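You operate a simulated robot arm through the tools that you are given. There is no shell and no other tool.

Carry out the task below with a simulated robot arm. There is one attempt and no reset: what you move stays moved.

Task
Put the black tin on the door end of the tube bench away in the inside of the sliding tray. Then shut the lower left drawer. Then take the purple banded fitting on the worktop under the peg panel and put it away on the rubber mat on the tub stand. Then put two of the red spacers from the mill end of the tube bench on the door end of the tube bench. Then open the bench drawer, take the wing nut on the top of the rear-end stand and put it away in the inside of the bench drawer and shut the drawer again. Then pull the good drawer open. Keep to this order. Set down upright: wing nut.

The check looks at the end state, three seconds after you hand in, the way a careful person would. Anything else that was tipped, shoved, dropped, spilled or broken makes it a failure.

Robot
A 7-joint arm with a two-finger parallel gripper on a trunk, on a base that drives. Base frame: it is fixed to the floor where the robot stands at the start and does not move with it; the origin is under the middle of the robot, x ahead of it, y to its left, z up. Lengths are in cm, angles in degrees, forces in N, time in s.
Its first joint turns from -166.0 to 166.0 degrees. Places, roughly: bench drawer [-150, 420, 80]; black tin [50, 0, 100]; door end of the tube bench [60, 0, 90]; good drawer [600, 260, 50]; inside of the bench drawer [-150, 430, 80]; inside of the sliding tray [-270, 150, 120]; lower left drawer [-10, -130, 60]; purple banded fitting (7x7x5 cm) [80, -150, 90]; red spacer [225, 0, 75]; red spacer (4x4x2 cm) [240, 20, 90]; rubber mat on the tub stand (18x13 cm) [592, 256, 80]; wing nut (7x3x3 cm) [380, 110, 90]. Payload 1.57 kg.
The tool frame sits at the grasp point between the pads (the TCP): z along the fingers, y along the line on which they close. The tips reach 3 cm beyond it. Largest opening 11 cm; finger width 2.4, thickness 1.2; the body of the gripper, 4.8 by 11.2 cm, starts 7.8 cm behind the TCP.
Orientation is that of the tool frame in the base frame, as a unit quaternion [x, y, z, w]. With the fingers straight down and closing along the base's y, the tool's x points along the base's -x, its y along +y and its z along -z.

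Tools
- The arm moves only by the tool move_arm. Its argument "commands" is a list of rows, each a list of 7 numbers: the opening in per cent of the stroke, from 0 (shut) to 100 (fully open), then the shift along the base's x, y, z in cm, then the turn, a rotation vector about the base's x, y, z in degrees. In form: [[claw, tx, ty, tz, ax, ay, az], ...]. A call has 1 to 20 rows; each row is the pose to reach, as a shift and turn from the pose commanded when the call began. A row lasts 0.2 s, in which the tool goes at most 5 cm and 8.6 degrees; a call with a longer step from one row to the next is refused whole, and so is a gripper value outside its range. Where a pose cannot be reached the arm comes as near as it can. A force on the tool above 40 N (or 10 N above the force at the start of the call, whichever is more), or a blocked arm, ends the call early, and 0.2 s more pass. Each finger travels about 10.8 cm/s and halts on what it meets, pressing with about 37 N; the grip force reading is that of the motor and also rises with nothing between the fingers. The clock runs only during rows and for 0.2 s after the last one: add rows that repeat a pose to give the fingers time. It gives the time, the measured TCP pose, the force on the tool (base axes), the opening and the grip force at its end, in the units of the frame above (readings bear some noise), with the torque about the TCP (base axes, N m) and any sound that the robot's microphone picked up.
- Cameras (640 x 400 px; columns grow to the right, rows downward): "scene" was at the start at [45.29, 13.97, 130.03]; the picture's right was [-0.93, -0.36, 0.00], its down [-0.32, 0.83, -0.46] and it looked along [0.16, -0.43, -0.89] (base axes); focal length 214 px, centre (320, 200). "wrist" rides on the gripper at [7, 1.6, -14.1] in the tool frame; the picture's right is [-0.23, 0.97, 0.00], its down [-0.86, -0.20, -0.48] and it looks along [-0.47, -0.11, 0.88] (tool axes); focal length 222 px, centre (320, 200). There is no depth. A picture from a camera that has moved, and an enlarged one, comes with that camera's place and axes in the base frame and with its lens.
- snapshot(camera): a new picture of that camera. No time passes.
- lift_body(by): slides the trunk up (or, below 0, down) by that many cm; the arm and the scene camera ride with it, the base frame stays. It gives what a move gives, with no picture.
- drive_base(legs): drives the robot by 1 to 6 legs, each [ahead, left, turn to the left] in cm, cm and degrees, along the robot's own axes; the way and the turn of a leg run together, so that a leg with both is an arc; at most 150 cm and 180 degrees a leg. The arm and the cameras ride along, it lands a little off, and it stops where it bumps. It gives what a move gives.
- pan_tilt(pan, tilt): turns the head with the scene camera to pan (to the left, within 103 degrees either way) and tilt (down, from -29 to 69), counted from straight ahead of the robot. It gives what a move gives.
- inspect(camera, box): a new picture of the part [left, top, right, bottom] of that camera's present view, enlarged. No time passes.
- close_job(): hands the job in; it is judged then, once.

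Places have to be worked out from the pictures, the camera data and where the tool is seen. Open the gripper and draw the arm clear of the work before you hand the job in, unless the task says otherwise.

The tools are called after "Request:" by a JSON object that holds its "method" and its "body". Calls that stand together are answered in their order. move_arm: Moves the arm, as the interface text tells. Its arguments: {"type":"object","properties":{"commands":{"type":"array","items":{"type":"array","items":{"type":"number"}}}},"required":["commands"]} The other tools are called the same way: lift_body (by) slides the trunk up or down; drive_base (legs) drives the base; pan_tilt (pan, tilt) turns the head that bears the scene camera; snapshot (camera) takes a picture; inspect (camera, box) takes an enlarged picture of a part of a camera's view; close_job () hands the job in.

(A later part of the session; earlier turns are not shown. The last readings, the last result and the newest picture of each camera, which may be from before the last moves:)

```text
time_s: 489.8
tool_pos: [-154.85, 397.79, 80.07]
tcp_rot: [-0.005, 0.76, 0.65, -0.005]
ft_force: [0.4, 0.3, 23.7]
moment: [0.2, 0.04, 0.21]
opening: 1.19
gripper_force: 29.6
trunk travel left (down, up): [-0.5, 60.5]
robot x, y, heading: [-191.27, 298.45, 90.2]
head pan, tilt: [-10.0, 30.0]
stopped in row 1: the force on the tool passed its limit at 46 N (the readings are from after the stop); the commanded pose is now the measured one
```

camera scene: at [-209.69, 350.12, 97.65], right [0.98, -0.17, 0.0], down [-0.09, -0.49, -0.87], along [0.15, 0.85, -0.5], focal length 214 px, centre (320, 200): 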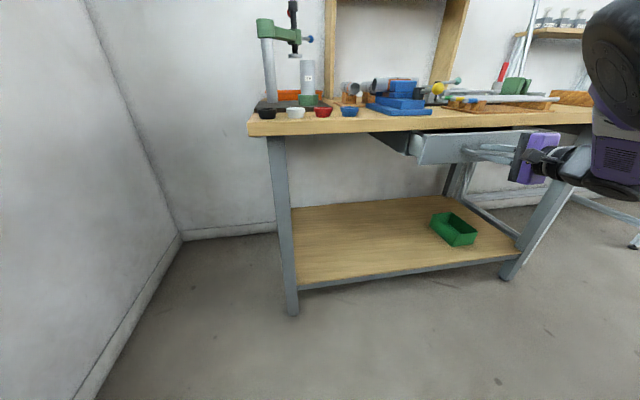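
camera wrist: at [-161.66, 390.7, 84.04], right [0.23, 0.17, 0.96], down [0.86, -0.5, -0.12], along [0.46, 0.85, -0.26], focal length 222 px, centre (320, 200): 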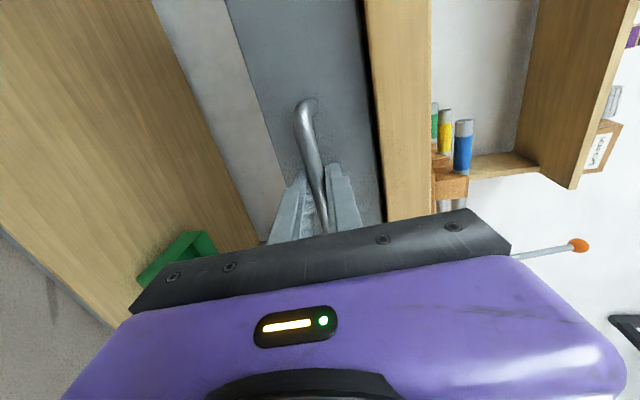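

The arm is pressing down on the handle (+24 N). I relieve by a small upward shift before pulling.

Request:
{"method": "move_arm", "body": {"commands": [[0, 0, 0, 0.2, 0, 0, 0], [0, 0, 0, 0.4, 0, 0, 0], [0, 0, 0, 0.4, 0, 0, 0]]}}

```text
time_s: 490.6
tool_pos: [-154.72, 397.66, 79.98]
tcp_rot: [-0.004, 0.761, 0.648, -0.004]
ft_force: [2.2, -0.2, 38.2]
moment: [0.24, -0.13, 0.61]
opening: 1.18
gripper_force: 28.7
trunk travel left (down, up): [-0.5, 60.5]
robot x, y, heading: [-191.51, 298.78, 90.0]
head pan, tilt: [-10.0, 30.0]
```

Near this distance the 80° pitch hits a reach limit, pressing the tool. I relax the pitch a little around the bar and watch the force.

Request:
{"method": "move_arm", "body": {"commands": [[0, 0, 0, 0, -3, 0, 0], [0, 0, 0, 0, -6, 0, 0], [0, 0, 0, 0, -6, 0, 0]]}}

```text
time_s: 490.9
tool_pos: [-154.8, 397.88, 80.07]
tcp_rot: [-0.004, 0.764, 0.645, -0.008]
ft_force: [0.0, 0.9, 32.4]
moment: [0.26, -0.24, 0.6]
opening: 1.19
gripper_force: 29.3
trunk travel left (down, up): [-0.5, 60.5]
robot x, y, heading: [-191.47, 298.74, 90.2]
head pan, tilt: [-10.0, 30.0]
stopped in row 1: the force on the tool passed its limit at 55 N (the readings are from after the stop); the commanded pose is now the measured one
```

I open the gripper slightly to release the stress and see where the arm settles.

Request:
{"method": "move_arm", "body": {"commands": [[10, 0, 0, 0, 0, 0, 0], [22, 0, 0, 0, 0, 0, 0], [25, 0, 0, 0, 0, 0, 0], [25, 0, 0, 0, 0, 0, 0]]}}

Request:
{"method": "snapshot", "body": {"camera": "wrist"}}

```text
time_s: 491.9
tool_pos: [-154.68, 397.74, 79.54]
tcp_rot: [-0.003, 0.768, 0.641, -0.007]
ft_force: [-0.4, 0.4, -0.3]
moment: [-0.02, -0.04, 0.02]
opening: 2.75
gripper_force: 0.1
trunk travel left (down, up): [-0.5, 60.5]
robot x, y, heading: [-191.63, 298.74, 90.0]
head pan, tilt: [-10.0, 30.0]
```

```text
taken
camera wrist: at [-161.47, 384.09, 83.57], right [0.23, 0.18, 0.96], down [0.86, -0.5, -0.12], along [0.45, 0.85, -0.27], focal length 222 px, centre (320, 200)
```

wrist: 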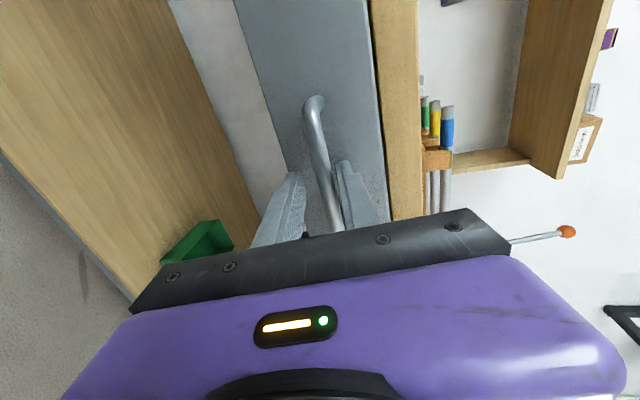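

Stress is gone. I raise the tool 0.5 cm to center on the bar, re-grip, and then pull by driving the base back.

Request:
{"method": "move_arm", "body": {"commands": [[25, 0, 0, 0.3, 0, 0, 0], [25, 0, 0, 0.5, 0, 0, 0], [25, 0, 0, 0.5, 0, 0, 0]]}}

Request:
{"method": "move_arm", "body": {"commands": [[10, 0, 0, 0, 0, 0, 0], [0, 0, 0, 0, 0, 0, 0], [0, 0, 0, 0, 0, 0, 0]]}}

```text
time_s: 492.7
tool_pos: [-154.72, 397.76, 79.36]
tcp_rot: [-0.001, 0.77, 0.638, -0.007]
ft_force: [-0.6, 0.2, -0.5]
moment: [0.02, 0.02, 0.0]
opening: 2.75
gripper_force: 0.1
trunk travel left (down, up): [-0.5, 60.5]
robot x, y, heading: [-191.51, 298.4, 90.2]
head pan, tilt: [-10.0, 30.0]
```

```text
time_s: 493.6
tool_pos: [-154.78, 397.83, 80.05]
tcp_rot: [-0.005, 0.766, 0.643, -0.007]
ft_force: [0.9, 1.1, 28.6]
moment: [0.25, -0.29, 0.3]
opening: 1.19
gripper_force: 29.0
trunk travel left (down, up): [-0.5, 60.5]
robot x, y, heading: [-191.95, 298.6, 90.0]
head pan, tilt: [-10.0, 30.0]
stopped in row 3: the force on the tool passed its limit at 41 N (the readings are from after the stop); the commanded pose is now the measured one
```

The arm can't rise here, so I use the trunk: open slightly, lift 0.7 cm, and re-grip.

Request:
{"method": "move_arm", "body": {"commands": [[10, 0, 0, 0, 0, 0, 0], [25, 0, 0, 0, 0, 0, 0], [25, 0, 0, 0, 0, 0, 0]]}}

Request:
{"method": "lift_body", "body": {"by": 0.8}}

Request:
{"method": "move_arm", "body": {"commands": [[10, 0, 0, 0, 0, 0, 0], [0, 0, 0, 0, 0, 0, 0], [0, 0, 0, 0, 0, 0, 0]]}}

```text
time_s: 494.4
tool_pos: [-154.73, 397.83, 79.55]
tcp_rot: [-0.003, 0.769, 0.64, -0.008]
ft_force: [0.0, -0.3, -0.8]
moment: [0.0, -0.01, 0.0]
opening: 2.78
gripper_force: 0.0
trunk travel left (down, up): [-0.5, 60.5]
robot x, y, heading: [-191.67, 298.68, 89.9]
head pan, tilt: [-10.0, 30.0]
```

```text
time_s: 495.0
tool_pos: [-154.77, 397.83, 80.36]
tcp_rot: [-0.003, 0.768, 0.64, -0.008]
ft_force: [-0.2, 0.2, 0.1]
moment: [0.0, 0.0, -0.03]
opening: 2.72
gripper_force: 0.1
trunk travel left (down, up): [-1.3, 59.7]
robot x, y, heading: [-191.7, 298.99, 90.1]
head pan, tilt: [-10.0, 30.0]
```

```text
time_s: 495.8
tool_pos: [-154.67, 397.8, 80.02]
tcp_rot: [-0.002, 0.77, 0.638, -0.008]
ft_force: [-1.4, -1.5, -20.8]
moment: [-0.16, -0.68, -0.33]
opening: 1.2
gripper_force: 29.4
trunk travel left (down, up): [-1.3, 59.7]
robot x, y, heading: [-191.82, 298.66, 90.1]
head pan, tilt: [-10.0, 30.0]
```

Now slightly high (-21 N); I lower the trunk 0.3 cm, then drive back gently to pull.

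Request:
{"method": "lift_body", "body": {"by": -0.3}}

Request:
{"method": "drive_base", "body": {"legs": [[-4, 0, 0]]}}

Request:
{"method": "snapshot", "body": {"camera": "scene"}}

```text
time_s: 496.3
tool_pos: [-154.71, 397.94, 80.09]
tcp_rot: [-0.003, 0.768, 0.64, -0.008]
ft_force: [0.3, 1.1, -9.3]
moment: [0.0, -0.57, 0.18]
opening: 1.18
gripper_force: 28.6
trunk travel left (down, up): [-1.0, 60.0]
robot x, y, heading: [-191.38, 298.61, 89.6]
head pan, tilt: [-10.0, 30.0]
```

```text
time_s: 497.2
tool_pos: [-154.73, 393.95, 80.05]
tcp_rot: [-0.003, 0.768, 0.64, -0.007]
ft_force: [3.3, 1.4, -3.6]
moment: [-0.04, -0.51, 0.45]
opening: 1.22
gripper_force: 28.6
trunk travel left (down, up): [-1.0, 60.0]
robot x, y, heading: [-191.6, 294.69, 89.9]
head pan, tilt: [-10.0, 30.0]
```

```text
taken
camera scene: at [-209.68, 346.19, 98.06], right [0.98, -0.17, 0.0], down [-0.09, -0.49, -0.87], along [0.15, 0.85, -0.5], focal length 214 px, centre (320, 200)
```

scene: 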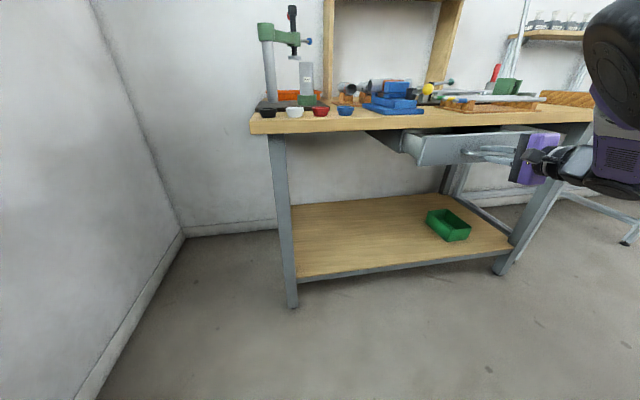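

Pulling by the base works smoothly. I pull 10 cm more.

Request:
{"method": "drive_base", "body": {"legs": [[-5, 0, 0], [-5, 0, 0]]}}

Request:
{"method": "snapshot", "body": {"camera": "scene"}}

```text
time_s: 498.6
tool_pos: [-154.83, 384.02, 80.08]
tcp_rot: [-0.003, 0.769, 0.639, -0.008]
ft_force: [-3.5, 1.3, 7.7]
moment: [0.04, -0.53, -0.06]
opening: 1.19
gripper_force: 29.3
trunk travel left (down, up): [-1.0, 60.0]
robot x, y, heading: [-191.51, 284.84, 90.1]
head pan, tilt: [-10.0, 30.0]
```

```text
taken
camera scene: at [-209.67, 336.18, 98.07], right [0.98, -0.17, 0.0], down [-0.09, -0.49, -0.87], along [0.15, 0.85, -0.5], focal length 214 px, centre (320, 200)
```

scene: 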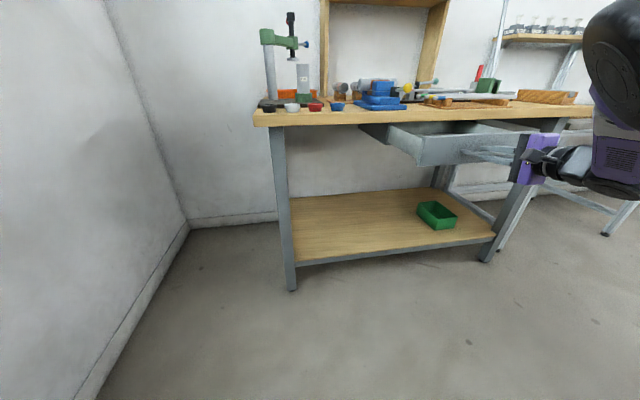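

The drawer is about 20 cm open. I release the handle and back off.

Request:
{"method": "move_arm", "body": {"commands": [[15, 0, 0, 0, 0, 0, 0], [36, 0, 0, 0, 0, 0, 0], [36, 0, 0, 0, 0, 0, 0]]}}

Request:
{"method": "drive_base", "body": {"legs": [[-14, 0, 0]]}}

Request:
{"method": "snapshot", "body": {"camera": "wrist"}}

```text
time_s: 499.4
tool_pos: [-154.67, 384.07, 79.98]
tcp_rot: [-0.002, 0.769, 0.64, -0.009]
ft_force: [0.0, -0.3, -0.2]
moment: [0.02, 0.01, 0.03]
opening: 3.98
gripper_force: 0.0
trunk travel left (down, up): [-1.0, 60.0]
robot x, y, heading: [-191.42, 284.36, 90.0]
head pan, tilt: [-10.0, 30.0]
```

```text
time_s: 500.8
tool_pos: [-154.93, 369.62, 80.01]
tcp_rot: [-0.003, 0.768, 0.641, -0.009]
ft_force: [-0.4, 0.7, 0.0]
moment: [-0.03, 0.02, 0.01]
opening: 3.95
gripper_force: 0.1
trunk travel left (down, up): [-1.0, 60.0]
robot x, y, heading: [-191.55, 270.23, 90.1]
head pan, tilt: [-10.0, 30.0]
```

```text
taken
camera wrist: at [-161.53, 355.96, 84.11], right [0.23, 0.18, 0.96], down [0.86, -0.49, -0.12], along [0.45, 0.85, -0.27], focal length 222 px, centre (320, 200)
```

wrist: 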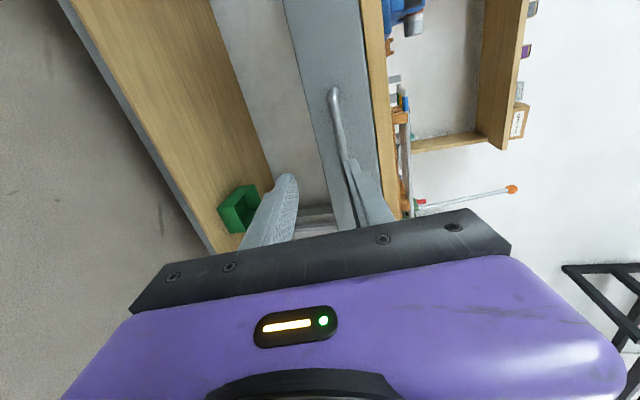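

Clear of the handle. I un-pitch the tool while drawing it back.

Request:
{"method": "move_arm", "body": {"commands": [[36, 0, -3.8, -0.4, -6.6, 0, 0], [36, 0, -7.6, -0.8, -13.2, 0, 0], [36, 0, -11.4, -1.2, -19.8, 0, 0], [36, 0, -15.2, -1.6, -26.4, 0, 0], [36, 0, -19, -2, -33, 0, 0], [36, 0, -22.8, -2.4, -39.6, 0, 0], [36, 0, -26.6, -2.8, -46.2, 0, 0], [36, 0, -30.4, -3.2, -52.8, 0, 0], [36, 0, -34.2, -3.6, -59.4, 0, 0], [36, 0, -38, -4, -66, 0, 0], [36, 0, -41.8, -4.4, -72.6, 0, 0], [36, 0, -45.8, -4.7, -79.5, 0, 0], [36, 0, -45.8, -4.7, -79.5, 0, 0]]}}

```text
time_s: 503.6
tool_pos: [-155.01, 323.72, 75.32]
tcp_rot: [0.003, 1.0, 0.0, -0.009]
ft_force: [0.3, 0.0, 0.6]
moment: [0.0, 0.0, 0.0]
opening: 3.97
gripper_force: 0.0
trunk travel left (down, up): [-1.0, 60.0]
robot x, y, heading: [-191.73, 270.42, 90.0]
head pan, tilt: [-10.0, 30.0]
```

Now I yaw the tool back by +90° to the travel pose and raise the trunk.

Request:
{"method": "move_arm", "body": {"commands": [[36, -0.5, -1.4, -1.3, 0, 0, 8.2], [36, -1, -2.8, -2.6, 0, 0, 16.4], [36, -1.5, -4.2, -3.9, 0, 0, 24.6], [36, -2, -5.6, -5.2, 0, 0, 32.8], [36, -2.5, -7, -6.5, 0, 0, 41], [36, -3, -8.4, -7.8, 0, 0, 49.2], [36, -3.5, -9.8, -9.1, 0, 0, 57.4], [36, -4, -11.2, -10.4, 0, 0, 65.6], [36, -4.5, -12.6, -11.7, 0, 0, 73.8], [36, -5, -14, -13, 0, 0, 82], [36, -5.3, -15, -14, 0, 0, 90], [36, -5.3, -15, -14, 0, 0, 90]]}}

Request:
{"method": "lift_body", "body": {"by": 40}}

Request:
{"method": "lift_body", "body": {"by": 18}}

Request:
{"method": "pan_tilt", "body": {"pan": -20, "tilt": 35}}

Request:
{"method": "snapshot", "body": {"camera": "scene"}}

```text
time_s: 506.2
tool_pos: [-160.18, 308.93, 61.35]
tcp_rot: [-0.706, 0.709, -0.006, -0.006]
ft_force: [-0.3, -0.1, -0.2]
moment: [0.01, 0.0, -0.01]
opening: 3.98
gripper_force: 0.1
trunk travel left (down, up): [-1.0, 60.0]
robot x, y, heading: [-191.41, 270.15, 90.1]
head pan, tilt: [-10.0, 30.0]
```

```text
time_s: 510.0
tool_pos: [-160.04, 308.86, 101.43]
tcp_rot: [-0.705, 0.709, -0.005, -0.007]
ft_force: [0.2, 0.3, 1.1]
moment: [-0.03, 0.01, 0.03]
opening: 3.94
gripper_force: 0.1
trunk travel left (down, up): [-41.0, 20.0]
robot x, y, heading: [-191.59, 270.56, 89.9]
head pan, tilt: [-10.0, 30.0]
```

```text
time_s: 512.0
tool_pos: [-160.09, 308.82, 119.25]
tcp_rot: [-0.705, 0.709, -0.005, -0.007]
ft_force: [-0.5, -0.4, 0.4]
moment: [0.01, -0.03, -0.01]
opening: 3.94
gripper_force: 0.0
trunk travel left (down, up): [-59.0, 2.0]
robot x, y, heading: [-191.84, 270.41, 90.0]
head pan, tilt: [-10.0, 30.0]
```

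```text
time_s: 512.7
tool_pos: [-160.14, 308.89, 119.4]
tcp_rot: [-0.706, 0.709, -0.006, -0.007]
ft_force: [0.0, -0.7, 0.4]
moment: [0.02, -0.02, 0.01]
opening: 3.98
gripper_force: 0.0
trunk travel left (down, up): [-59.0, 2.0]
robot x, y, heading: [-191.91, 270.32, 90.2]
head pan, tilt: [-20.0, 35.0]
```

```text
taken
camera scene: at [-208.27, 321.26, 155.29], right [0.94, -0.34, 0.0], down [-0.2, -0.54, -0.82], along [0.28, 0.77, -0.57], focal length 214 px, centre (320, 200)
```

scene: 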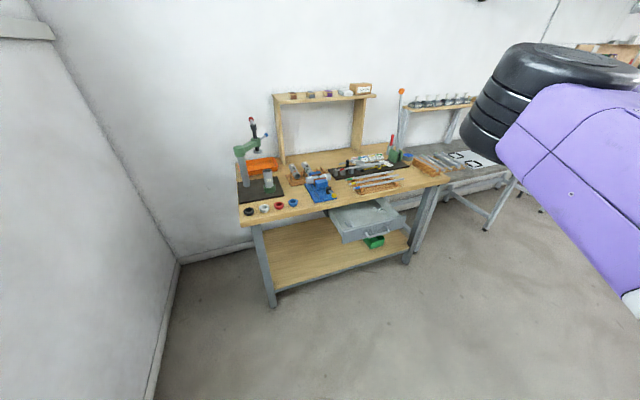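

Request:
{"method": "inspect", "body": {"camera": "scene", "box": [300, 170, 440, 270]}}

```text
4.00 times, centred on (370, 220) of scene
camera zoom: at [-208.27, 321.26, 155.29], right [0.94, -0.34, 0.0], down [-0.2, -0.54, -0.82], along [0.28, 0.77, -0.57], focal length 858 px, centre (120, 120)
```

zoom: 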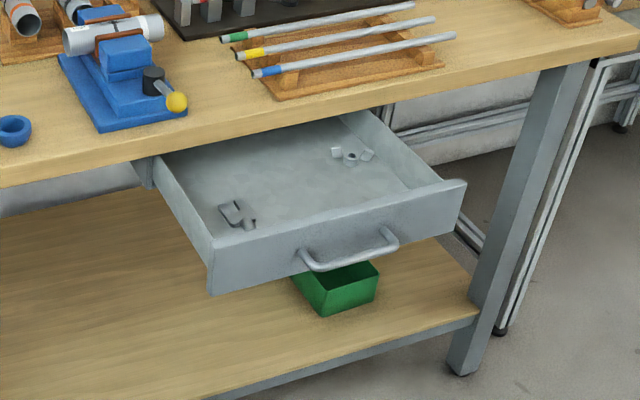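

The drawer is open ~20 cm; it holds small parts at left-front and right-back, leaving the middle (≈(-151,397)) free. Now I drive back along the known route toward the rear-end stand.

Request:
{"method": "drive_base", "body": {"legs": [[50, 0, 0], [0, -99, 0], [0, -99, 0]]}}

Request:
{"method": "drive_base", "body": {"legs": [[-120, 0, 0], [-122, 0, 0], [0, 0, -90]]}}

```text
time_s: 525.2
tool_pos: [38.88, 358.9, 119.44]
tcp_rot: [-0.705, 0.709, -0.006, -0.007]
ft_force: [-0.4, -0.1, 0.0]
moment: [0.01, -0.03, 0.02]
opening: 3.96
gripper_force: 0.0
trunk travel left (down, up): [-59.0, 2.0]
robot x, y, heading: [7.5, 320.43, 90.0]
head pan, tilt: [-20.0, 35.0]
```

```text
time_s: 541.0
tool_pos: [47.56, 45.16, 119.42]
tcp_rot: [-0.003, 1.0, 0.001, -0.008]
ft_force: [-0.5, -0.1, 0.3]
moment: [0.01, 0.0, 0.0]
opening: 3.96
gripper_force: 0.1
trunk travel left (down, up): [-59.0, 2.0]
robot x, y, heading: [8.6, 76.03, 0.8]
head pan, tilt: [-20.0, 35.0]
```

I drive along the corridor and stop short of the rear-end stand to find the wing nut.

Request:
{"method": "drive_base", "body": {"legs": [[120, 0, -0.8], [120, 0, 0], [0, 48, 0]]}}

Request:
{"method": "pan_tilt", "body": {"pan": -10, "tilt": 35}}

Request:
{"method": "snapshot", "body": {"camera": "scene"}}

Request:
{"method": "inspect", "body": {"camera": "scene", "box": [180, 120, 480, 310]}}

```text
time_s: 555.2
tool_pos: [287.29, 90.43, 119.37]
tcp_rot: [0.016, 1.0, 0.002, -0.009]
ft_force: [-0.1, 0.7, 0.7]
moment: [0.02, 0.03, 0.01]
opening: 3.98
gripper_force: 0.1
trunk travel left (down, up): [-59.0, 2.0]
robot x, y, heading: [249.92, 122.98, -1.3]
head pan, tilt: [-20.0, 35.0]
```

```text
time_s: 555.9
tool_pos: [287.34, 90.44, 119.5]
tcp_rot: [0.013, 1.0, 0.0, -0.009]
ft_force: [0.1, -0.5, -0.1]
moment: [0.01, 0.0, 0.03]
opening: 3.94
gripper_force: 0.1
trunk travel left (down, up): [-59.0, 2.0]
robot x, y, heading: [249.66, 122.86, -1.6]
head pan, tilt: [-10.0, 35.0]
```

```text
taken
camera scene: at [301.76, 140.03, 155.28], right [-0.2, -0.98, 0.0], down [-0.56, 0.11, -0.82], along [0.8, -0.16, -0.57], focal length 214 px, centre (320, 200)
```

scene: 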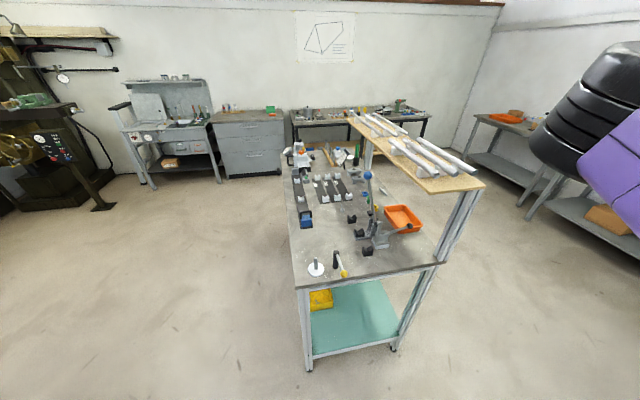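

```text
2.11 times, centred on (330, 215) of scene
camera zoom: at [301.76, 140.03, 155.28], right [-0.2, -0.98, 0.0], down [-0.56, 0.11, -0.82], along [0.8, -0.16, -0.57], focal length 452 px, centre (299, 168)
```

zoom: 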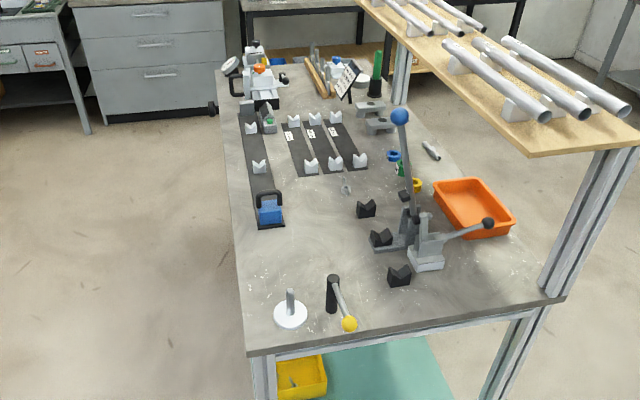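

The wing nut is the small shiny piece near (382,112). I zoom in to see its pose.

Request:
{"method": "inspect", "body": {"camera": "scene", "box": [310, 185, 390, 245]}}

```text
6.67 times, centred on (350, 215) of scene
camera zoom: at [301.76, 140.03, 155.28], right [-0.2, -0.98, 0.0], down [-0.56, 0.11, -0.82], along [0.8, -0.16, -0.57], focal length 1430 px, centre (120, 100)
```

zoom: 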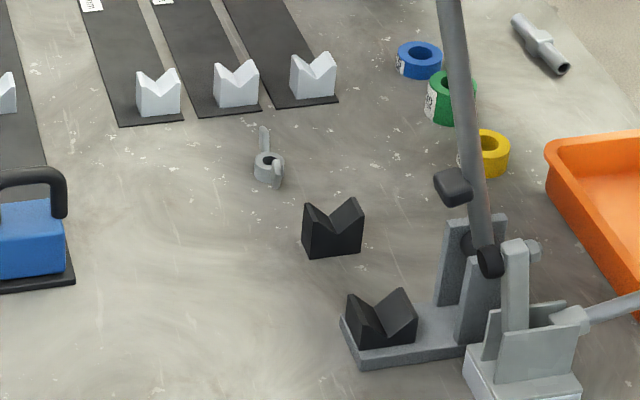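

The wing nut stands at about (382.3,112.4), wings up, next to a black V-block at (375,110) and a lever with ball top at (364,110,119). I approach from the near side, somewhat left.

Request:
{"method": "drive_base", "body": {"legs": [[0, 13, 1.5], [49, 0, 0]]}}

Request:
{"method": "pan_tilt", "body": {"pan": -25, "tilt": 55}}

Request:
{"method": "snapshot", "body": {"camera": "scene"}}

Request:
{"method": "inspect", "body": {"camera": "scene", "box": [240, 90, 400, 190]}}

```text
time_s: 559.7
tool_pos: [337.13, 104.03, 119.34]
tcp_rot: [0.005, 1.0, 0.001, -0.009]
ft_force: [0.1, -0.1, 0.7]
moment: [-0.04, 0.01, 0.01]
opening: 3.97
gripper_force: 0.1
trunk travel left (down, up): [-59.0, 2.0]
robot x, y, heading: [298.66, 135.77, -0.3]
head pan, tilt: [-10.0, 35.0]
```

```text
time_s: 560.5
tool_pos: [337.11, 104.04, 119.34]
tcp_rot: [0.005, 1.0, 0.002, -0.008]
ft_force: [-0.1, 0.2, 0.5]
moment: [0.01, 0.03, 0.01]
opening: 3.98
gripper_force: 0.2
trunk travel left (down, up): [-59.0, 2.0]
robot x, y, heading: [298.82, 135.99, -0.3]
head pan, tilt: [-25.0, 55.0]
```

```text
taken
camera scene: at [348.45, 152.34, 152.47], right [-0.43, -0.9, 0.0], down [-0.74, 0.35, -0.57], along [0.52, -0.24, -0.82], focal length 214 px, centre (320, 200)
```

scene: 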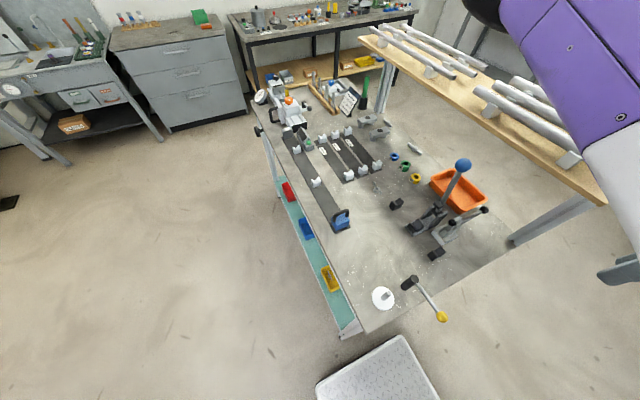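

```text
4.00 times, centred on (320, 140) of scene
camera zoom: at [348.45, 152.34, 152.47], right [-0.43, -0.9, 0.0], down [-0.74, 0.35, -0.57], along [0.52, -0.24, -0.82], focal length 858 px, centre (320, 440)
```

zoom: 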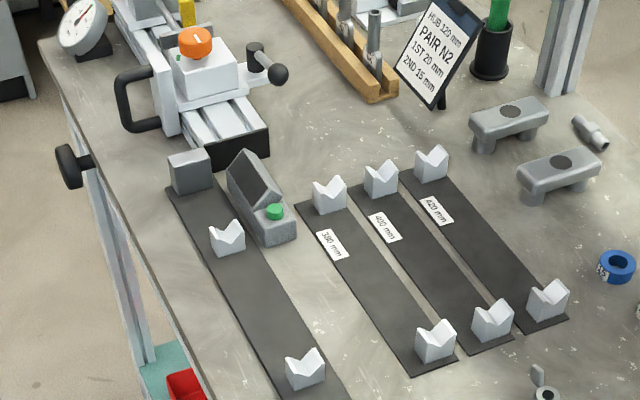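

Request:
{"method": "inspect", "body": {"camera": "scene", "box": [340, 160, 430, 230]}}

```text
5.71 times, centred on (385, 195) of scene
camera zoom: at [348.45, 152.34, 152.47], right [-0.43, -0.9, 0.0], down [-0.74, 0.35, -0.57], along [0.52, -0.24, -0.82], focal length 1226 px, centre (-51, 229)
```

zoom: 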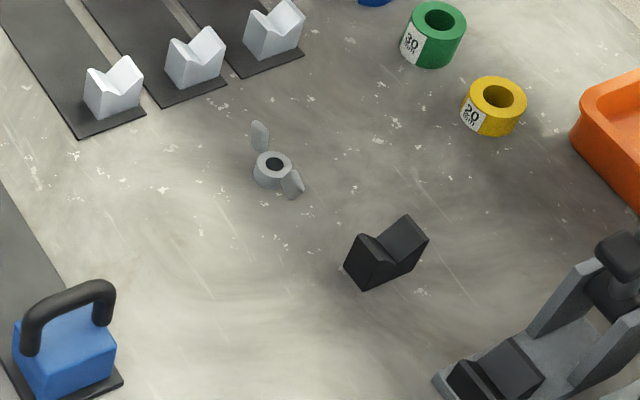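

Triangulated: wing nut hub at about (384,112), wings nearly along x, table z≈87.5. I route the gripper around the lever's ball (via y≈125) to above the nut, open for the 3 cm hub.

Request:
{"method": "move_arm", "body": {"commands": [[45, 3, 3.8, 0.5, 0, 0, 0], [55, 6, 7.6, 1, 0, 0, 0], [55, 9, 11.4, 1.5, 0, 0, 0], [55, 12, 15.2, 2, 0, 0, 0], [55, 14, 19.5, 2, 0, 0, 0], [55, 18.6, 21, 2, 0, 0, 0], [55, 23.4, 21, 2, 0, 0, 0], [55, 28.2, 21, 2, 0, 0, 0], [55, 33, 21, 2, 0, 0, -2], [55, 37.8, 21, 2, 0, 0, -4], [55, 42.6, 21, 2, 0, 0, -6], [55, 46.9, 20, 2, 0, 0, -8], [55, 46.9, 15.5, 2, 0, 0, -8], [55, 46.9, 11.5, 2, 0, 0, -8], [55, 46.9, 8.2, 2, 0, 0, -8], [55, 46.9, 8.2, 2, 0, 0, -8]]}}

Request:
{"method": "snapshot", "body": {"camera": "wrist"}}

Request:
{"method": "snapshot", "body": {"camera": "scene"}}

```text
time_s: 563.9
tool_pos: [383.91, 112.17, 121.34]
tcp_rot: [0.075, 0.997, 0.002, -0.009]
ft_force: [-0.1, 0.4, 0.0]
moment: [0.01, 0.0, 0.03]
opening: 6.06
gripper_force: 0.2
out of reach, approached as far as the arm can: row 2, 3, 4, 5
trunk travel left (down, up): [-59.0, 2.0]
robot x, y, heading: [299.0, 135.41, -0.4]
head pan, tilt: [-25.0, 55.0]
```

```text
taken
camera wrist: at [377.55, 114.84, 135.56], right [0.37, 0.93, 0.0], down [0.82, -0.33, 0.46], along [0.43, -0.17, -0.89], focal length 222 px, centre (320, 200)
```

wrist: 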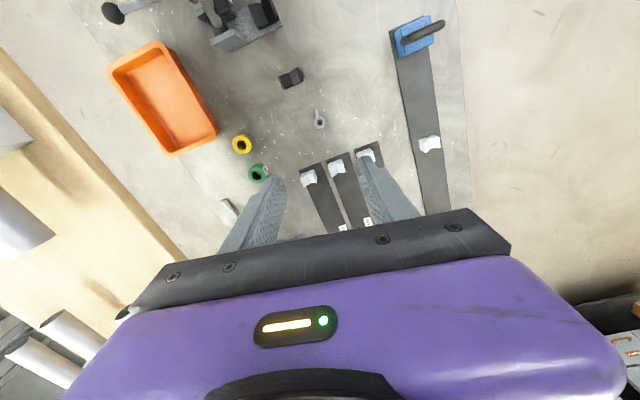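

```text
taken
camera scene: at [348.45, 152.32, 152.46], right [-0.43, -0.9, 0.0], down [-0.74, 0.35, -0.57], along [0.52, -0.24, -0.82], focal length 214 px, centre (320, 200)
```

scene: 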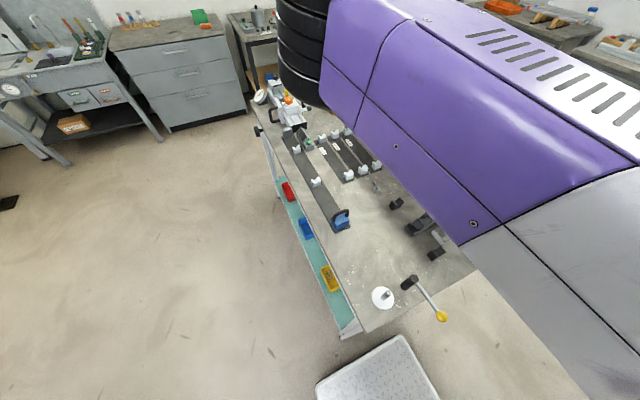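

No contact on the way. I zoom the wrist view on the wing nut.

Request:
{"method": "inspect", "body": {"camera": "wrist", "box": [270, 80, 370, 160]}}

```text
5.00 times, centred on (320, 120) of wrist
camera zoom: at [377.55, 114.84, 135.56], right [0.37, 0.93, 0.0], down [0.82, -0.33, 0.46], along [0.43, -0.17, -0.89], focal length 1111 px, centre (320, 600)
```

zoom: 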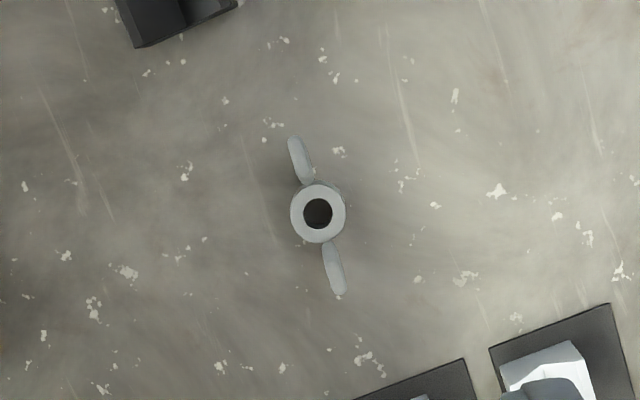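

Hub at (383.9,112.3), diameter ≈2.2 cm, wings aligned with my tool. I lower the trunk 26 cm.

Request:
{"method": "lift_body", "body": {"by": -26}}

Request:
{"method": "snapshot", "body": {"camera": "wrist"}}

Request:
{"method": "snapshot", "body": {"camera": "scene"}}

```text
time_s: 566.6
tool_pos: [383.78, 112.34, 95.46]
tcp_rot: [0.075, 0.997, 0.002, -0.008]
ft_force: [-0.6, -0.6, 0.8]
moment: [0.02, 0.0, 0.02]
opening: 6.08
gripper_force: 0.1
trunk travel left (down, up): [-33.0, 28.0]
robot x, y, heading: [298.58, 135.64, -0.3]
head pan, tilt: [-25.0, 55.0]
```

```text
taken
camera wrist: at [377.55, 114.89, 109.58], right [0.37, 0.93, 0.0], down [0.82, -0.33, 0.46], along [0.43, -0.17, -0.89], focal length 222 px, centre (320, 200)
```

wrist: 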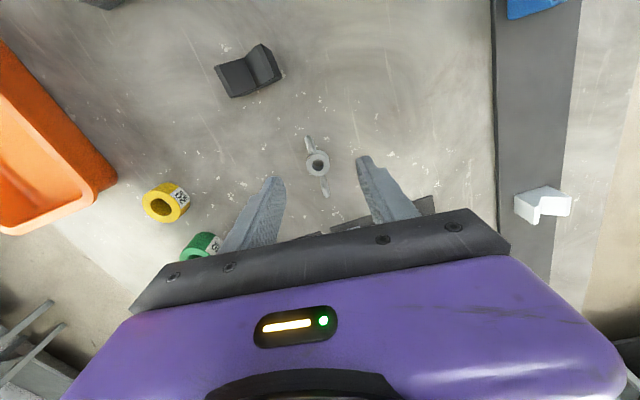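

```text
taken
camera scene: at [348.44, 152.34, 126.46], right [-0.43, -0.9, 0.0], down [-0.74, 0.35, -0.57], along [0.52, -0.24, -0.82], focal length 214 px, centre (320, 200)
```

scene: 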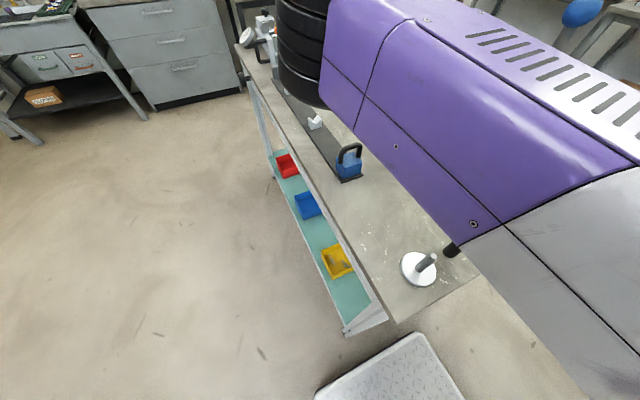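

Clearances are fine (post top z≈94 vs arm bottom ≈104). I descend by arm to z≈91.5 and check.

Request:
{"method": "move_arm", "body": {"commands": [[55, 0, 0, -1.5, 0, 0, 0], [55, 0, 0, -3, 0, 0, 0], [55, 0, 0, -4, 0, 0, 0], [55, 0, 0, -4, 0, 0, 0]]}}

Request:
{"method": "snapshot", "body": {"camera": "wrist"}}

Request:
{"method": "inspect", "body": {"camera": "wrist", "box": [240, 110, 400, 230]}}

```text
time_s: 567.6
tool_pos: [383.91, 112.25, 91.35]
tcp_rot: [0.074, 0.997, 0.002, -0.008]
ft_force: [-0.3, -0.1, 0.3]
moment: [0.04, -0.01, 0.02]
opening: 6.07
gripper_force: 0.0
trunk travel left (down, up): [-33.0, 28.0]
robot x, y, heading: [298.57, 135.55, -0.3]
head pan, tilt: [-25.0, 55.0]
```

```text
taken
camera wrist: at [377.53, 114.88, 105.53], right [0.37, 0.93, 0.0], down [0.82, -0.33, 0.46], along [0.43, -0.17, -0.89], focal length 222 px, centre (320, 200)
```

wrist: 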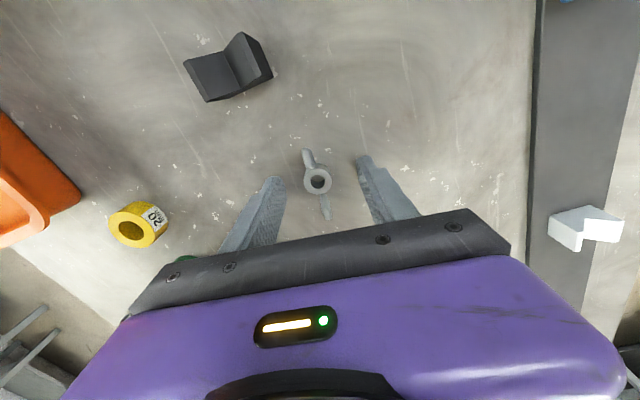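

```text
3.33 times, centred on (320, 170) of wrist
camera zoom: at [377.53, 114.88, 105.53], right [0.37, 0.93, 0.0], down [0.82, -0.33, 0.46], along [0.43, -0.17, -0.89], focal length 740 px, centre (320, 300)
```

zoom: 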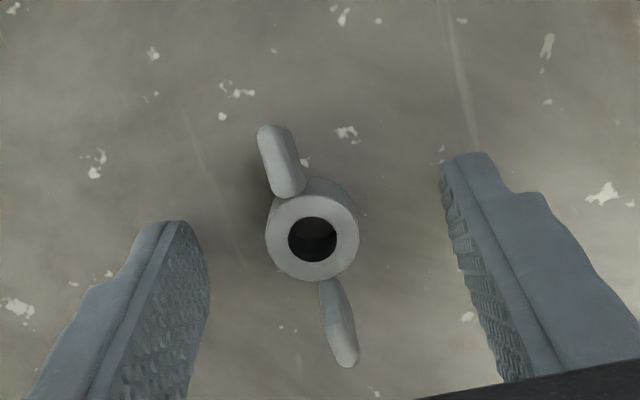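

The hub is centered between the fingers. I lower gently until the tips just touch.

Request:
{"method": "move_arm", "body": {"commands": [[55, 0, 0, -0.3, 0, 0, 0], [55, 0, 0, -0.6, 0, 0, 0], [55, 0, 0, -0.6, 0, 0, 0]]}}

```text
time_s: 568.4
tool_pos: [383.9, 112.22, 90.99]
tcp_rot: [0.075, 0.997, 0.001, -0.008]
ft_force: [-2.8, 2.6, 18.6]
moment: [-0.22, -0.09, -0.06]
opening: 5.99
gripper_force: 0.0
trunk travel left (down, up): [-33.0, 28.0]
robot x, y, heading: [298.86, 135.81, 0.1]
head pan, tilt: [-25.0, 55.0]
```

Touch at z≈91.0 (table z≈88). I raise 0.4 and close on the hub.

Request:
{"method": "move_arm", "body": {"commands": [[55, 0, 0, 0.4, 0, 0, 0], [35, 0, 0, 0.4, 0, 0, 0], [15, 0, 0, 0.4, 0, 0, 0], [8, 0, 0, 0.4, 0, 0, 0], [8, 0, 0, 0.4, 0, 0, 0], [8, 0, 0, 0.4, 0, 0, 0]]}}

Request:
{"method": "inspect", "body": {"camera": "wrist", "box": [240, 110, 400, 230]}}

```text
time_s: 569.8
tool_pos: [384.02, 112.31, 91.32]
tcp_rot: [0.075, 0.997, 0.002, -0.009]
ft_force: [-0.1, -0.6, 0.1]
moment: [-0.02, 0.03, 0.02]
opening: 2.15
gripper_force: 33.9
trunk travel left (down, up): [-33.0, 28.0]
robot x, y, heading: [298.94, 135.68, 0.1]
head pan, tilt: [-25.0, 55.0]
```

```text
3.33 times, centred on (320, 170) of wrist
camera zoom: at [377.54, 114.91, 105.36], right [0.37, 0.93, 0.0], down [0.82, -0.33, 0.46], along [0.43, -0.17, -0.89], focal length 740 px, centre (320, 300)
```

zoom: 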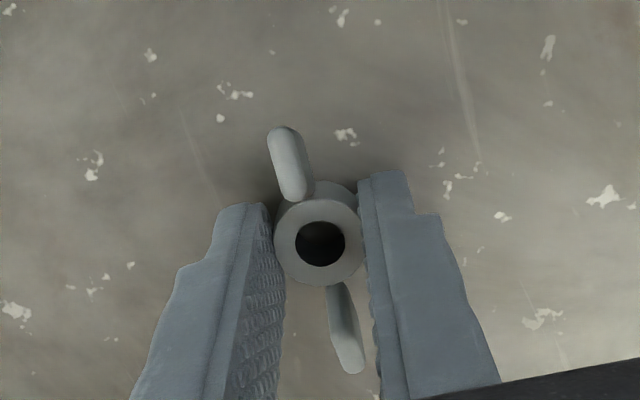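

Gripped at 2.15 cm. I lift by trunk and check the hold.

Request:
{"method": "lift_body", "body": {"by": 27}}

Request:
{"method": "inspect", "body": {"camera": "wrist", "box": [240, 110, 400, 230]}}

```text
time_s: 572.5
tool_pos: [383.92, 112.21, 118.16]
tcp_rot: [0.075, 0.997, 0.002, -0.008]
ft_force: [0.0, -0.3, -0.5]
moment: [0.04, -0.03, 0.01]
opening: 2.12
gripper_force: 34.6
trunk travel left (down, up): [-60.0, 1.0]
robot x, y, heading: [298.87, 135.77, -0.6]
head pan, tilt: [-25.0, 55.0]
```

```text
3.33 times, centred on (320, 170) of wrist
camera zoom: at [377.54, 114.91, 132.35], right [0.37, 0.93, 0.0], down [0.82, -0.33, 0.46], along [0.43, -0.17, -0.89], focal length 740 px, centre (320, 300)
```

zoom: 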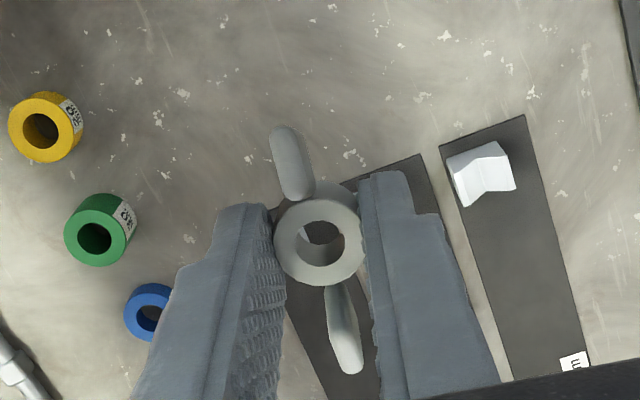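

The nut is held upright. I retrace around the lever ball to the travel pose.

Request:
{"method": "move_arm", "body": {"commands": [[8, 0, 4.5, 0.5, 0, 0, 0], [8, 0, 9, 1, 0, 0, 0], [8, -2, 13, 1, 0, 0, 1], [8, -6.5, 14.5, 1, 0, 0, 2], [8, -11.3, 14.8, 1, 0, 0, 3], [8, -16, 14.8, 1, 0, 0, 4], [8, -20.5, 14, 1, 0, 0, 5], [8, -24, 11, 1, 0, 0, 6], [8, -27.5, 7.7, 1, 0, 0, 7], [8, -30.5, 4, 1, 0, 0, 8], [8, -33.5, 0.3, 1, 0, 0, 8], [8, -37, -3, 1, 0, 0, 8], [8, -41, -5.5, 1, 0, 0, 8], [8, -45, -7.5, 1, 0, 0, 8], [8, -46.9, -8.2, 1, 0, 0, 8], [8, -46.9, -8.2, 1, 0, 0, 8]]}}

Request:
{"method": "snapshot", "body": {"camera": "scene"}}

```text
time_s: 575.9
tool_pos: [337.02, 103.96, 119.13]
tcp_rot: [0.005, 1.0, 0.001, -0.008]
ft_force: [-0.3, -0.2, -1.6]
moment: [0.05, -0.01, 0.05]
opening: 2.12
gripper_force: 34.1
trunk travel left (down, up): [-60.0, 1.0]
robot x, y, heading: [298.79, 136.15, -0.1]
head pan, tilt: [-25.0, 55.0]
```

```text
taken
camera scene: at [348.44, 152.32, 153.47], right [-0.43, -0.9, 0.0], down [-0.74, 0.35, -0.57], along [0.52, -0.24, -0.82], focal length 214 px, centre (320, 200)
```

scene: 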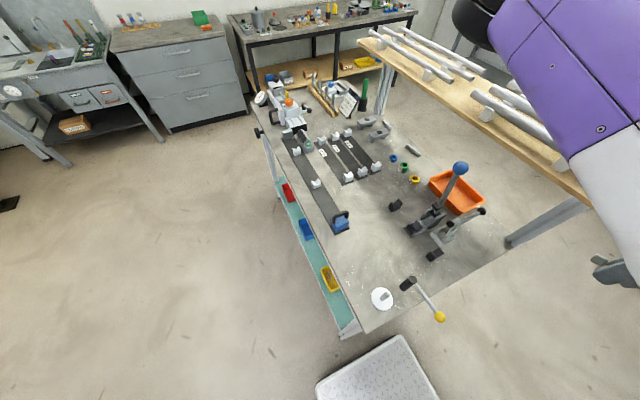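

All items on the stand are in place. I drive back along the known route to the bench drawer.

Request:
{"method": "drive_base", "body": {"legs": [[-49, 0, 0], [0, -59, 0]]}}

Request:
{"method": "drive_base", "body": {"legs": [[-120, 0, 0], [-121, 0, 0]]}}

```text
time_s: 581.8
tool_pos: [287.36, 45.04, 119.19]
tcp_rot: [0.004, 1.0, 0.001, -0.008]
ft_force: [0.6, 0.1, -0.7]
moment: [-0.03, 0.01, 0.0]
opening: 2.15
gripper_force: 34.7
trunk travel left (down, up): [-60.0, 1.0]
robot x, y, heading: [249.05, 76.31, 0.2]
head pan, tilt: [-25.0, 55.0]
```

```text
time_s: 593.6
tool_pos: [46.18, 45.07, 119.19]
tcp_rot: [-0.001, 1.0, 0.0, -0.008]
ft_force: [-0.3, 0.3, -0.4]
moment: [-0.01, 0.0, 0.01]
opening: 2.14
gripper_force: 34.6
trunk travel left (down, up): [-60.0, 1.0]
robot x, y, heading: [7.58, 76.05, 0.4]
head pan, tilt: [-25.0, 55.0]
```

Request:
{"method": "drive_base", "body": {"legs": [[0, 0, 89.7], [122, 0, 0], [122, 0, 0]]}}

Request:
{"method": "drive_base", "body": {"legs": [[0, 85, 0], [0, 87, 0]]}}

Request:
{"method": "pan_tilt", "body": {"pan": -5, "tilt": 55}}

Request:
{"method": "snapshot", "body": {"camera": "scene"}}

Request:
{"method": "inspect", "body": {"camera": "scene", "box": [280, 180, 440, 300]}}

```text
time_s: 609.4
tool_pos: [35.15, 359.76, 119.17]
tcp_rot: [0.711, -0.703, 0.006, 0.007]
ft_force: [0.6, 0.6, -0.6]
moment: [0.01, 0.01, 0.0]
opening: 2.13
gripper_force: 34.5
trunk travel left (down, up): [-60.0, 1.0]
robot x, y, heading: [4.37, 320.67, 90.8]
head pan, tilt: [-25.0, 55.0]
```

```text
time_s: 618.2
tool_pos: [-137.53, 357.11, 119.05]
tcp_rot: [0.708, -0.706, 0.006, 0.006]
ft_force: [0.7, 1.1, -0.3]
moment: [0.04, 0.0, 0.01]
opening: 2.12
gripper_force: 34.6
trunk travel left (down, up): [-60.0, 1.0]
robot x, y, heading: [-169.02, 318.46, 90.5]
head pan, tilt: [-25.0, 55.0]
```

```text
time_s: 619.0
tool_pos: [-137.58, 356.96, 119.14]
tcp_rot: [0.708, -0.707, 0.005, 0.007]
ft_force: [0.2, 0.5, -0.4]
moment: [0.0, 0.01, -0.03]
opening: 2.14
gripper_force: 34.8
trunk travel left (down, up): [-60.0, 1.0]
robot x, y, heading: [-169.03, 318.39, 90.7]
head pan, tilt: [-5.0, 55.0]
```

```text
taken
camera scene: at [-188.25, 368.0, 153.46], right [1.0, -0.08, 0.0], down [-0.07, -0.82, -0.57], along [0.05, 0.57, -0.82], focal length 214 px, centre (320, 200)
```

scene: 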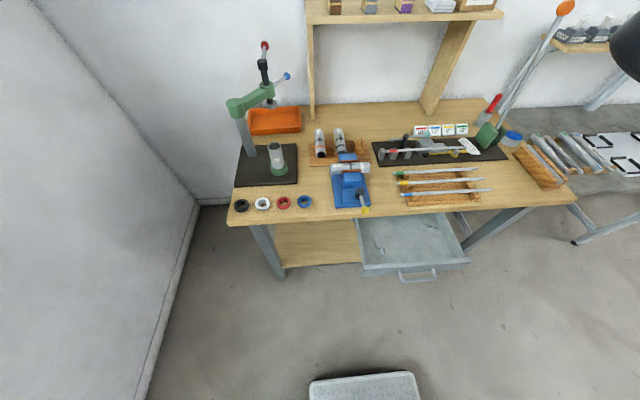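

```text
3.33 times, centred on (360, 240) of scene
camera zoom: at [-188.25, 368.0, 153.46], right [1.0, -0.08, 0.0], down [-0.07, -0.82, -0.57], along [0.05, 0.57, -0.82], focal length 715 px, centre (187, 67)
```

zoom: 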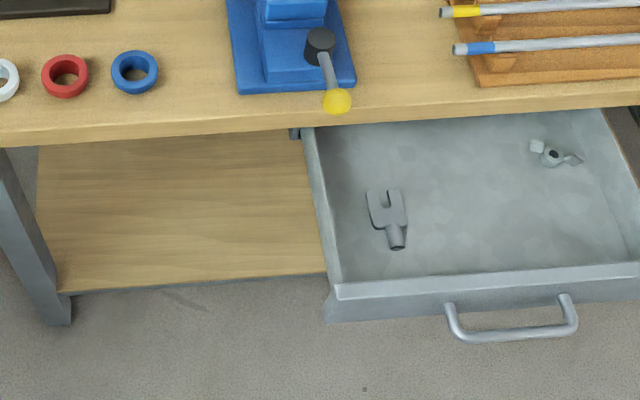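

The drawer holds a fork piece at (-162.7,399) and another nut at (-141,405); the middle around (-151.5,397) is free. I move the wing nut above it at height.

Request:
{"method": "move_arm", "body": {"commands": [[8, -1.5, 4.4, 0, 0, 0, 0], [8, -3, 8.8, 0, 0, 0, 0], [8, -4.5, 13.2, 0, 0, 0, 0], [8, -6, 17.6, 0, 0, 0, 0], [8, -7.5, 22, 0, 0, 0, 0], [8, -9, 26.4, 0, 0, 0, 0], [8, -10.5, 30.8, 0, 0, 0, 0], [8, -12, 35.2, 0, 0, 0, 0], [8, -13.9, 39.8, 0, 0, 0, 0], [8, -13.9, 39.8, 0, 0, 0, 0]]}}

Request:
{"method": "snapshot", "body": {"camera": "wrist"}}

Request:
{"method": "snapshot", "body": {"camera": "scene"}}

```text
time_s: 621.2
tool_pos: [-151.5, 396.85, 119.11]
tcp_rot: [0.708, -0.706, 0.006, 0.007]
ft_force: [0.7, -0.4, -0.8]
moment: [0.01, 0.04, 0.0]
opening: 2.15
gripper_force: 34.0
trunk travel left (down, up): [-60.0, 1.0]
robot x, y, heading: [-168.93, 318.22, 90.7]
head pan, tilt: [-5.0, 55.0]
```

```text
taken
camera wrist: at [-153.12, 390.18, 133.24], right [-0.97, 0.23, 0.0], down [0.2, 0.86, 0.46], along [0.11, 0.45, -0.89], focal length 222 px, centre (320, 200)
```

wrist: 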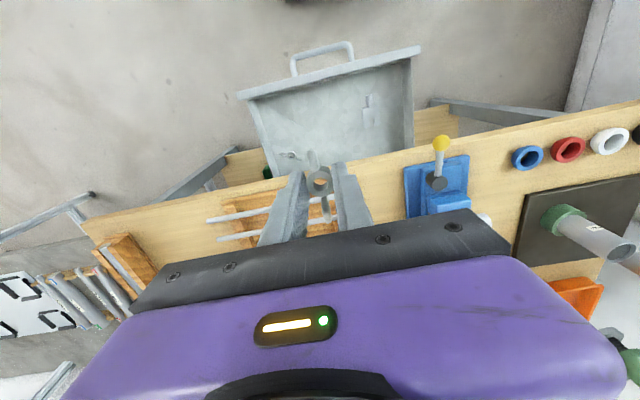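

```text
taken
camera scene: at [-188.28, 368.01, 153.45], right [1.0, -0.08, 0.0], down [-0.06, -0.82, -0.57], along [0.05, 0.57, -0.82], focal length 214 px, centre (320, 200)
```

scene: 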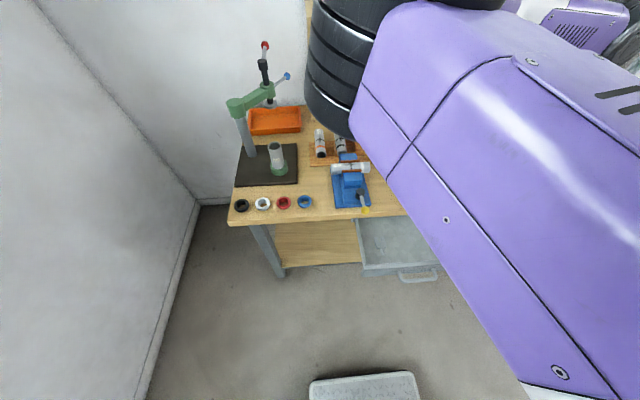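

The elbow stays in front of the table edge. I lower the trunk 36 cm and check.

Request:
{"method": "lift_body", "body": {"by": -25}}

Request:
{"method": "snapshot", "body": {"camera": "wrist"}}

Request:
{"method": "snapshot", "body": {"camera": "scene"}}

```text
time_s: 623.8
tool_pos: [-151.61, 396.93, 94.2]
tcp_rot: [0.708, -0.707, 0.006, 0.006]
ft_force: [0.2, -0.5, 0.2]
moment: [-0.01, -0.01, -0.01]
opening: 2.12
gripper_force: 34.1
trunk travel left (down, up): [-35.0, 26.0]
robot x, y, heading: [-168.89, 318.37, 90.5]
head pan, tilt: [-5.0, 55.0]
```

```text
taken
camera wrist: at [-153.08, 390.13, 108.26], right [-0.97, 0.23, 0.0], down [0.2, 0.86, 0.46], along [0.11, 0.45, -0.89], focal length 222 px, centre (320, 200)
```

wrist: 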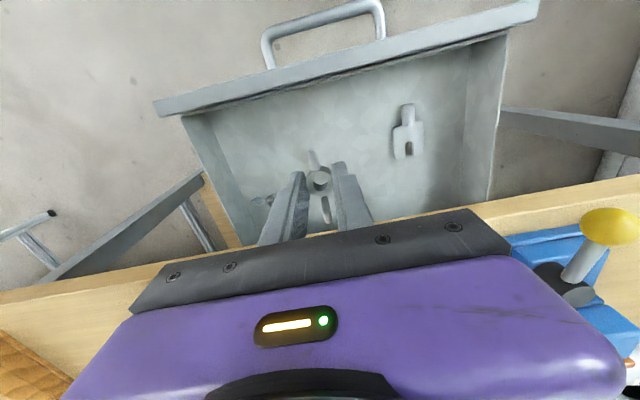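

```text
taken
camera scene: at [-188.26, 368.0, 128.46], right [1.0, -0.08, 0.0], down [-0.06, -0.82, -0.57], along [0.05, 0.57, -0.82], focal length 214 px, centre (320, 200)
```

scene: 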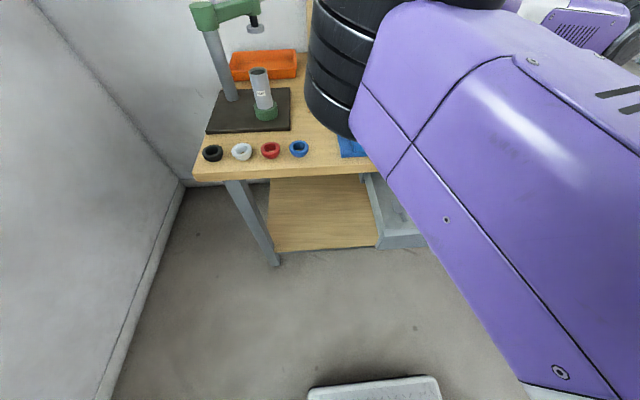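

Good clearance all around. I lower the trunk 11 cm more and then approach the drawer floor by arm.

Request:
{"method": "lift_body", "body": {"by": -11}}

Request:
{"method": "move_arm", "body": {"commands": [[8, 0, 0, -0.6, 0, 0, 0], [8, 0, 0, -1.2, 0, 0, 0], [8, 0, 0, -1.8, 0, 0, 0], [8, 0, 0, -1.8, 0, 0, 0]]}}

Request:
{"method": "snapshot", "body": {"camera": "wrist"}}

```text
time_s: 625.2
tool_pos: [-151.49, 396.94, 83.09]
tcp_rot: [0.708, -0.706, 0.005, 0.007]
ft_force: [-0.1, 0.5, -0.3]
moment: [0.0, 0.01, 0.01]
opening: 2.12
gripper_force: 34.6
trunk travel left (down, up): [-24.0, 37.0]
robot x, y, heading: [-168.64, 318.28, 90.4]
head pan, tilt: [-5.0, 55.0]
```

```text
time_s: 626.2
tool_pos: [-151.53, 396.95, 81.44]
tcp_rot: [0.708, -0.706, 0.005, 0.006]
ft_force: [0.2, 0.1, -0.2]
moment: [-0.01, 0.01, -0.01]
opening: 2.12
gripper_force: 34.6
trunk travel left (down, up): [-24.0, 37.0]
robot x, y, heading: [-168.89, 318.79, 90.5]
head pan, tilt: [-5.0, 55.0]
```

```text
taken
camera wrist: at [-153.06, 390.16, 95.43], right [-0.97, 0.23, 0.0], down [0.2, 0.86, 0.46], along [0.11, 0.45, -0.89], focal length 222 px, centre (320, 200)
```

wrist: 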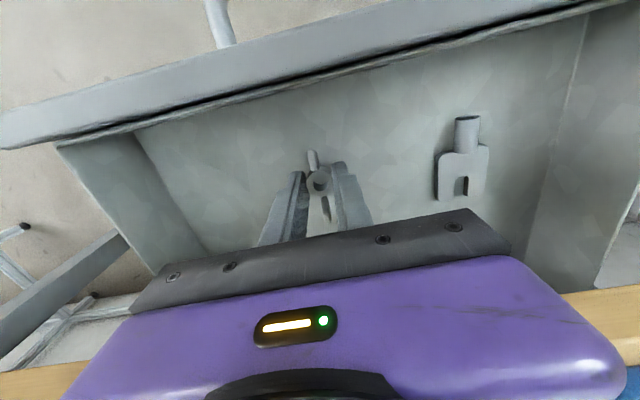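

Near the floor now; small steps until contact.

Request:
{"method": "move_arm", "body": {"commands": [[8, 0, 0, -0.3, 0, 0, 0], [8, 0, 0, -0.6, 0, 0, 0], [8, 0, 0, -0.9, 0, 0, 0], [8, 0, 0, -0.9, 0, 0, 0]]}}

```text
time_s: 627.2
tool_pos: [-151.49, 396.8, 80.52]
tcp_rot: [0.708, -0.706, 0.005, 0.006]
ft_force: [0.2, -0.2, -0.4]
moment: [-0.03, 0.03, 0.03]
opening: 2.14
gripper_force: 34.7
trunk travel left (down, up): [-24.0, 37.0]
robot x, y, heading: [-168.8, 318.57, 90.4]
head pan, tilt: [-5.0, 55.0]
```

Request:
{"method": "move_arm", "body": {"commands": [[8, 0, 0, -0.25, 0, 0, 0], [8, 0, 0, -0.5, 0, 0, 0], [8, 0, 0, -0.75, 0, 0, 0], [8, 0, 0, -0.75, 0, 0, 0]]}}

```text
time_s: 628.0
tool_pos: [-151.51, 397.12, 80.17]
tcp_rot: [0.709, -0.706, 0.002, 0.003]
ft_force: [-2.9, 0.8, 17.8]
moment: [-0.08, 0.08, -0.01]
opening: 2.13
gripper_force: 34.4
trunk travel left (down, up): [-24.0, 37.0]
robot x, y, heading: [-168.5, 318.27, 90.6]
head pan, tilt: [-5.0, 55.0]
stopped in row 4: the force on the tool passed its limit at 44 N (the readings are from after the stop); the commanded pose is now the measured one
```

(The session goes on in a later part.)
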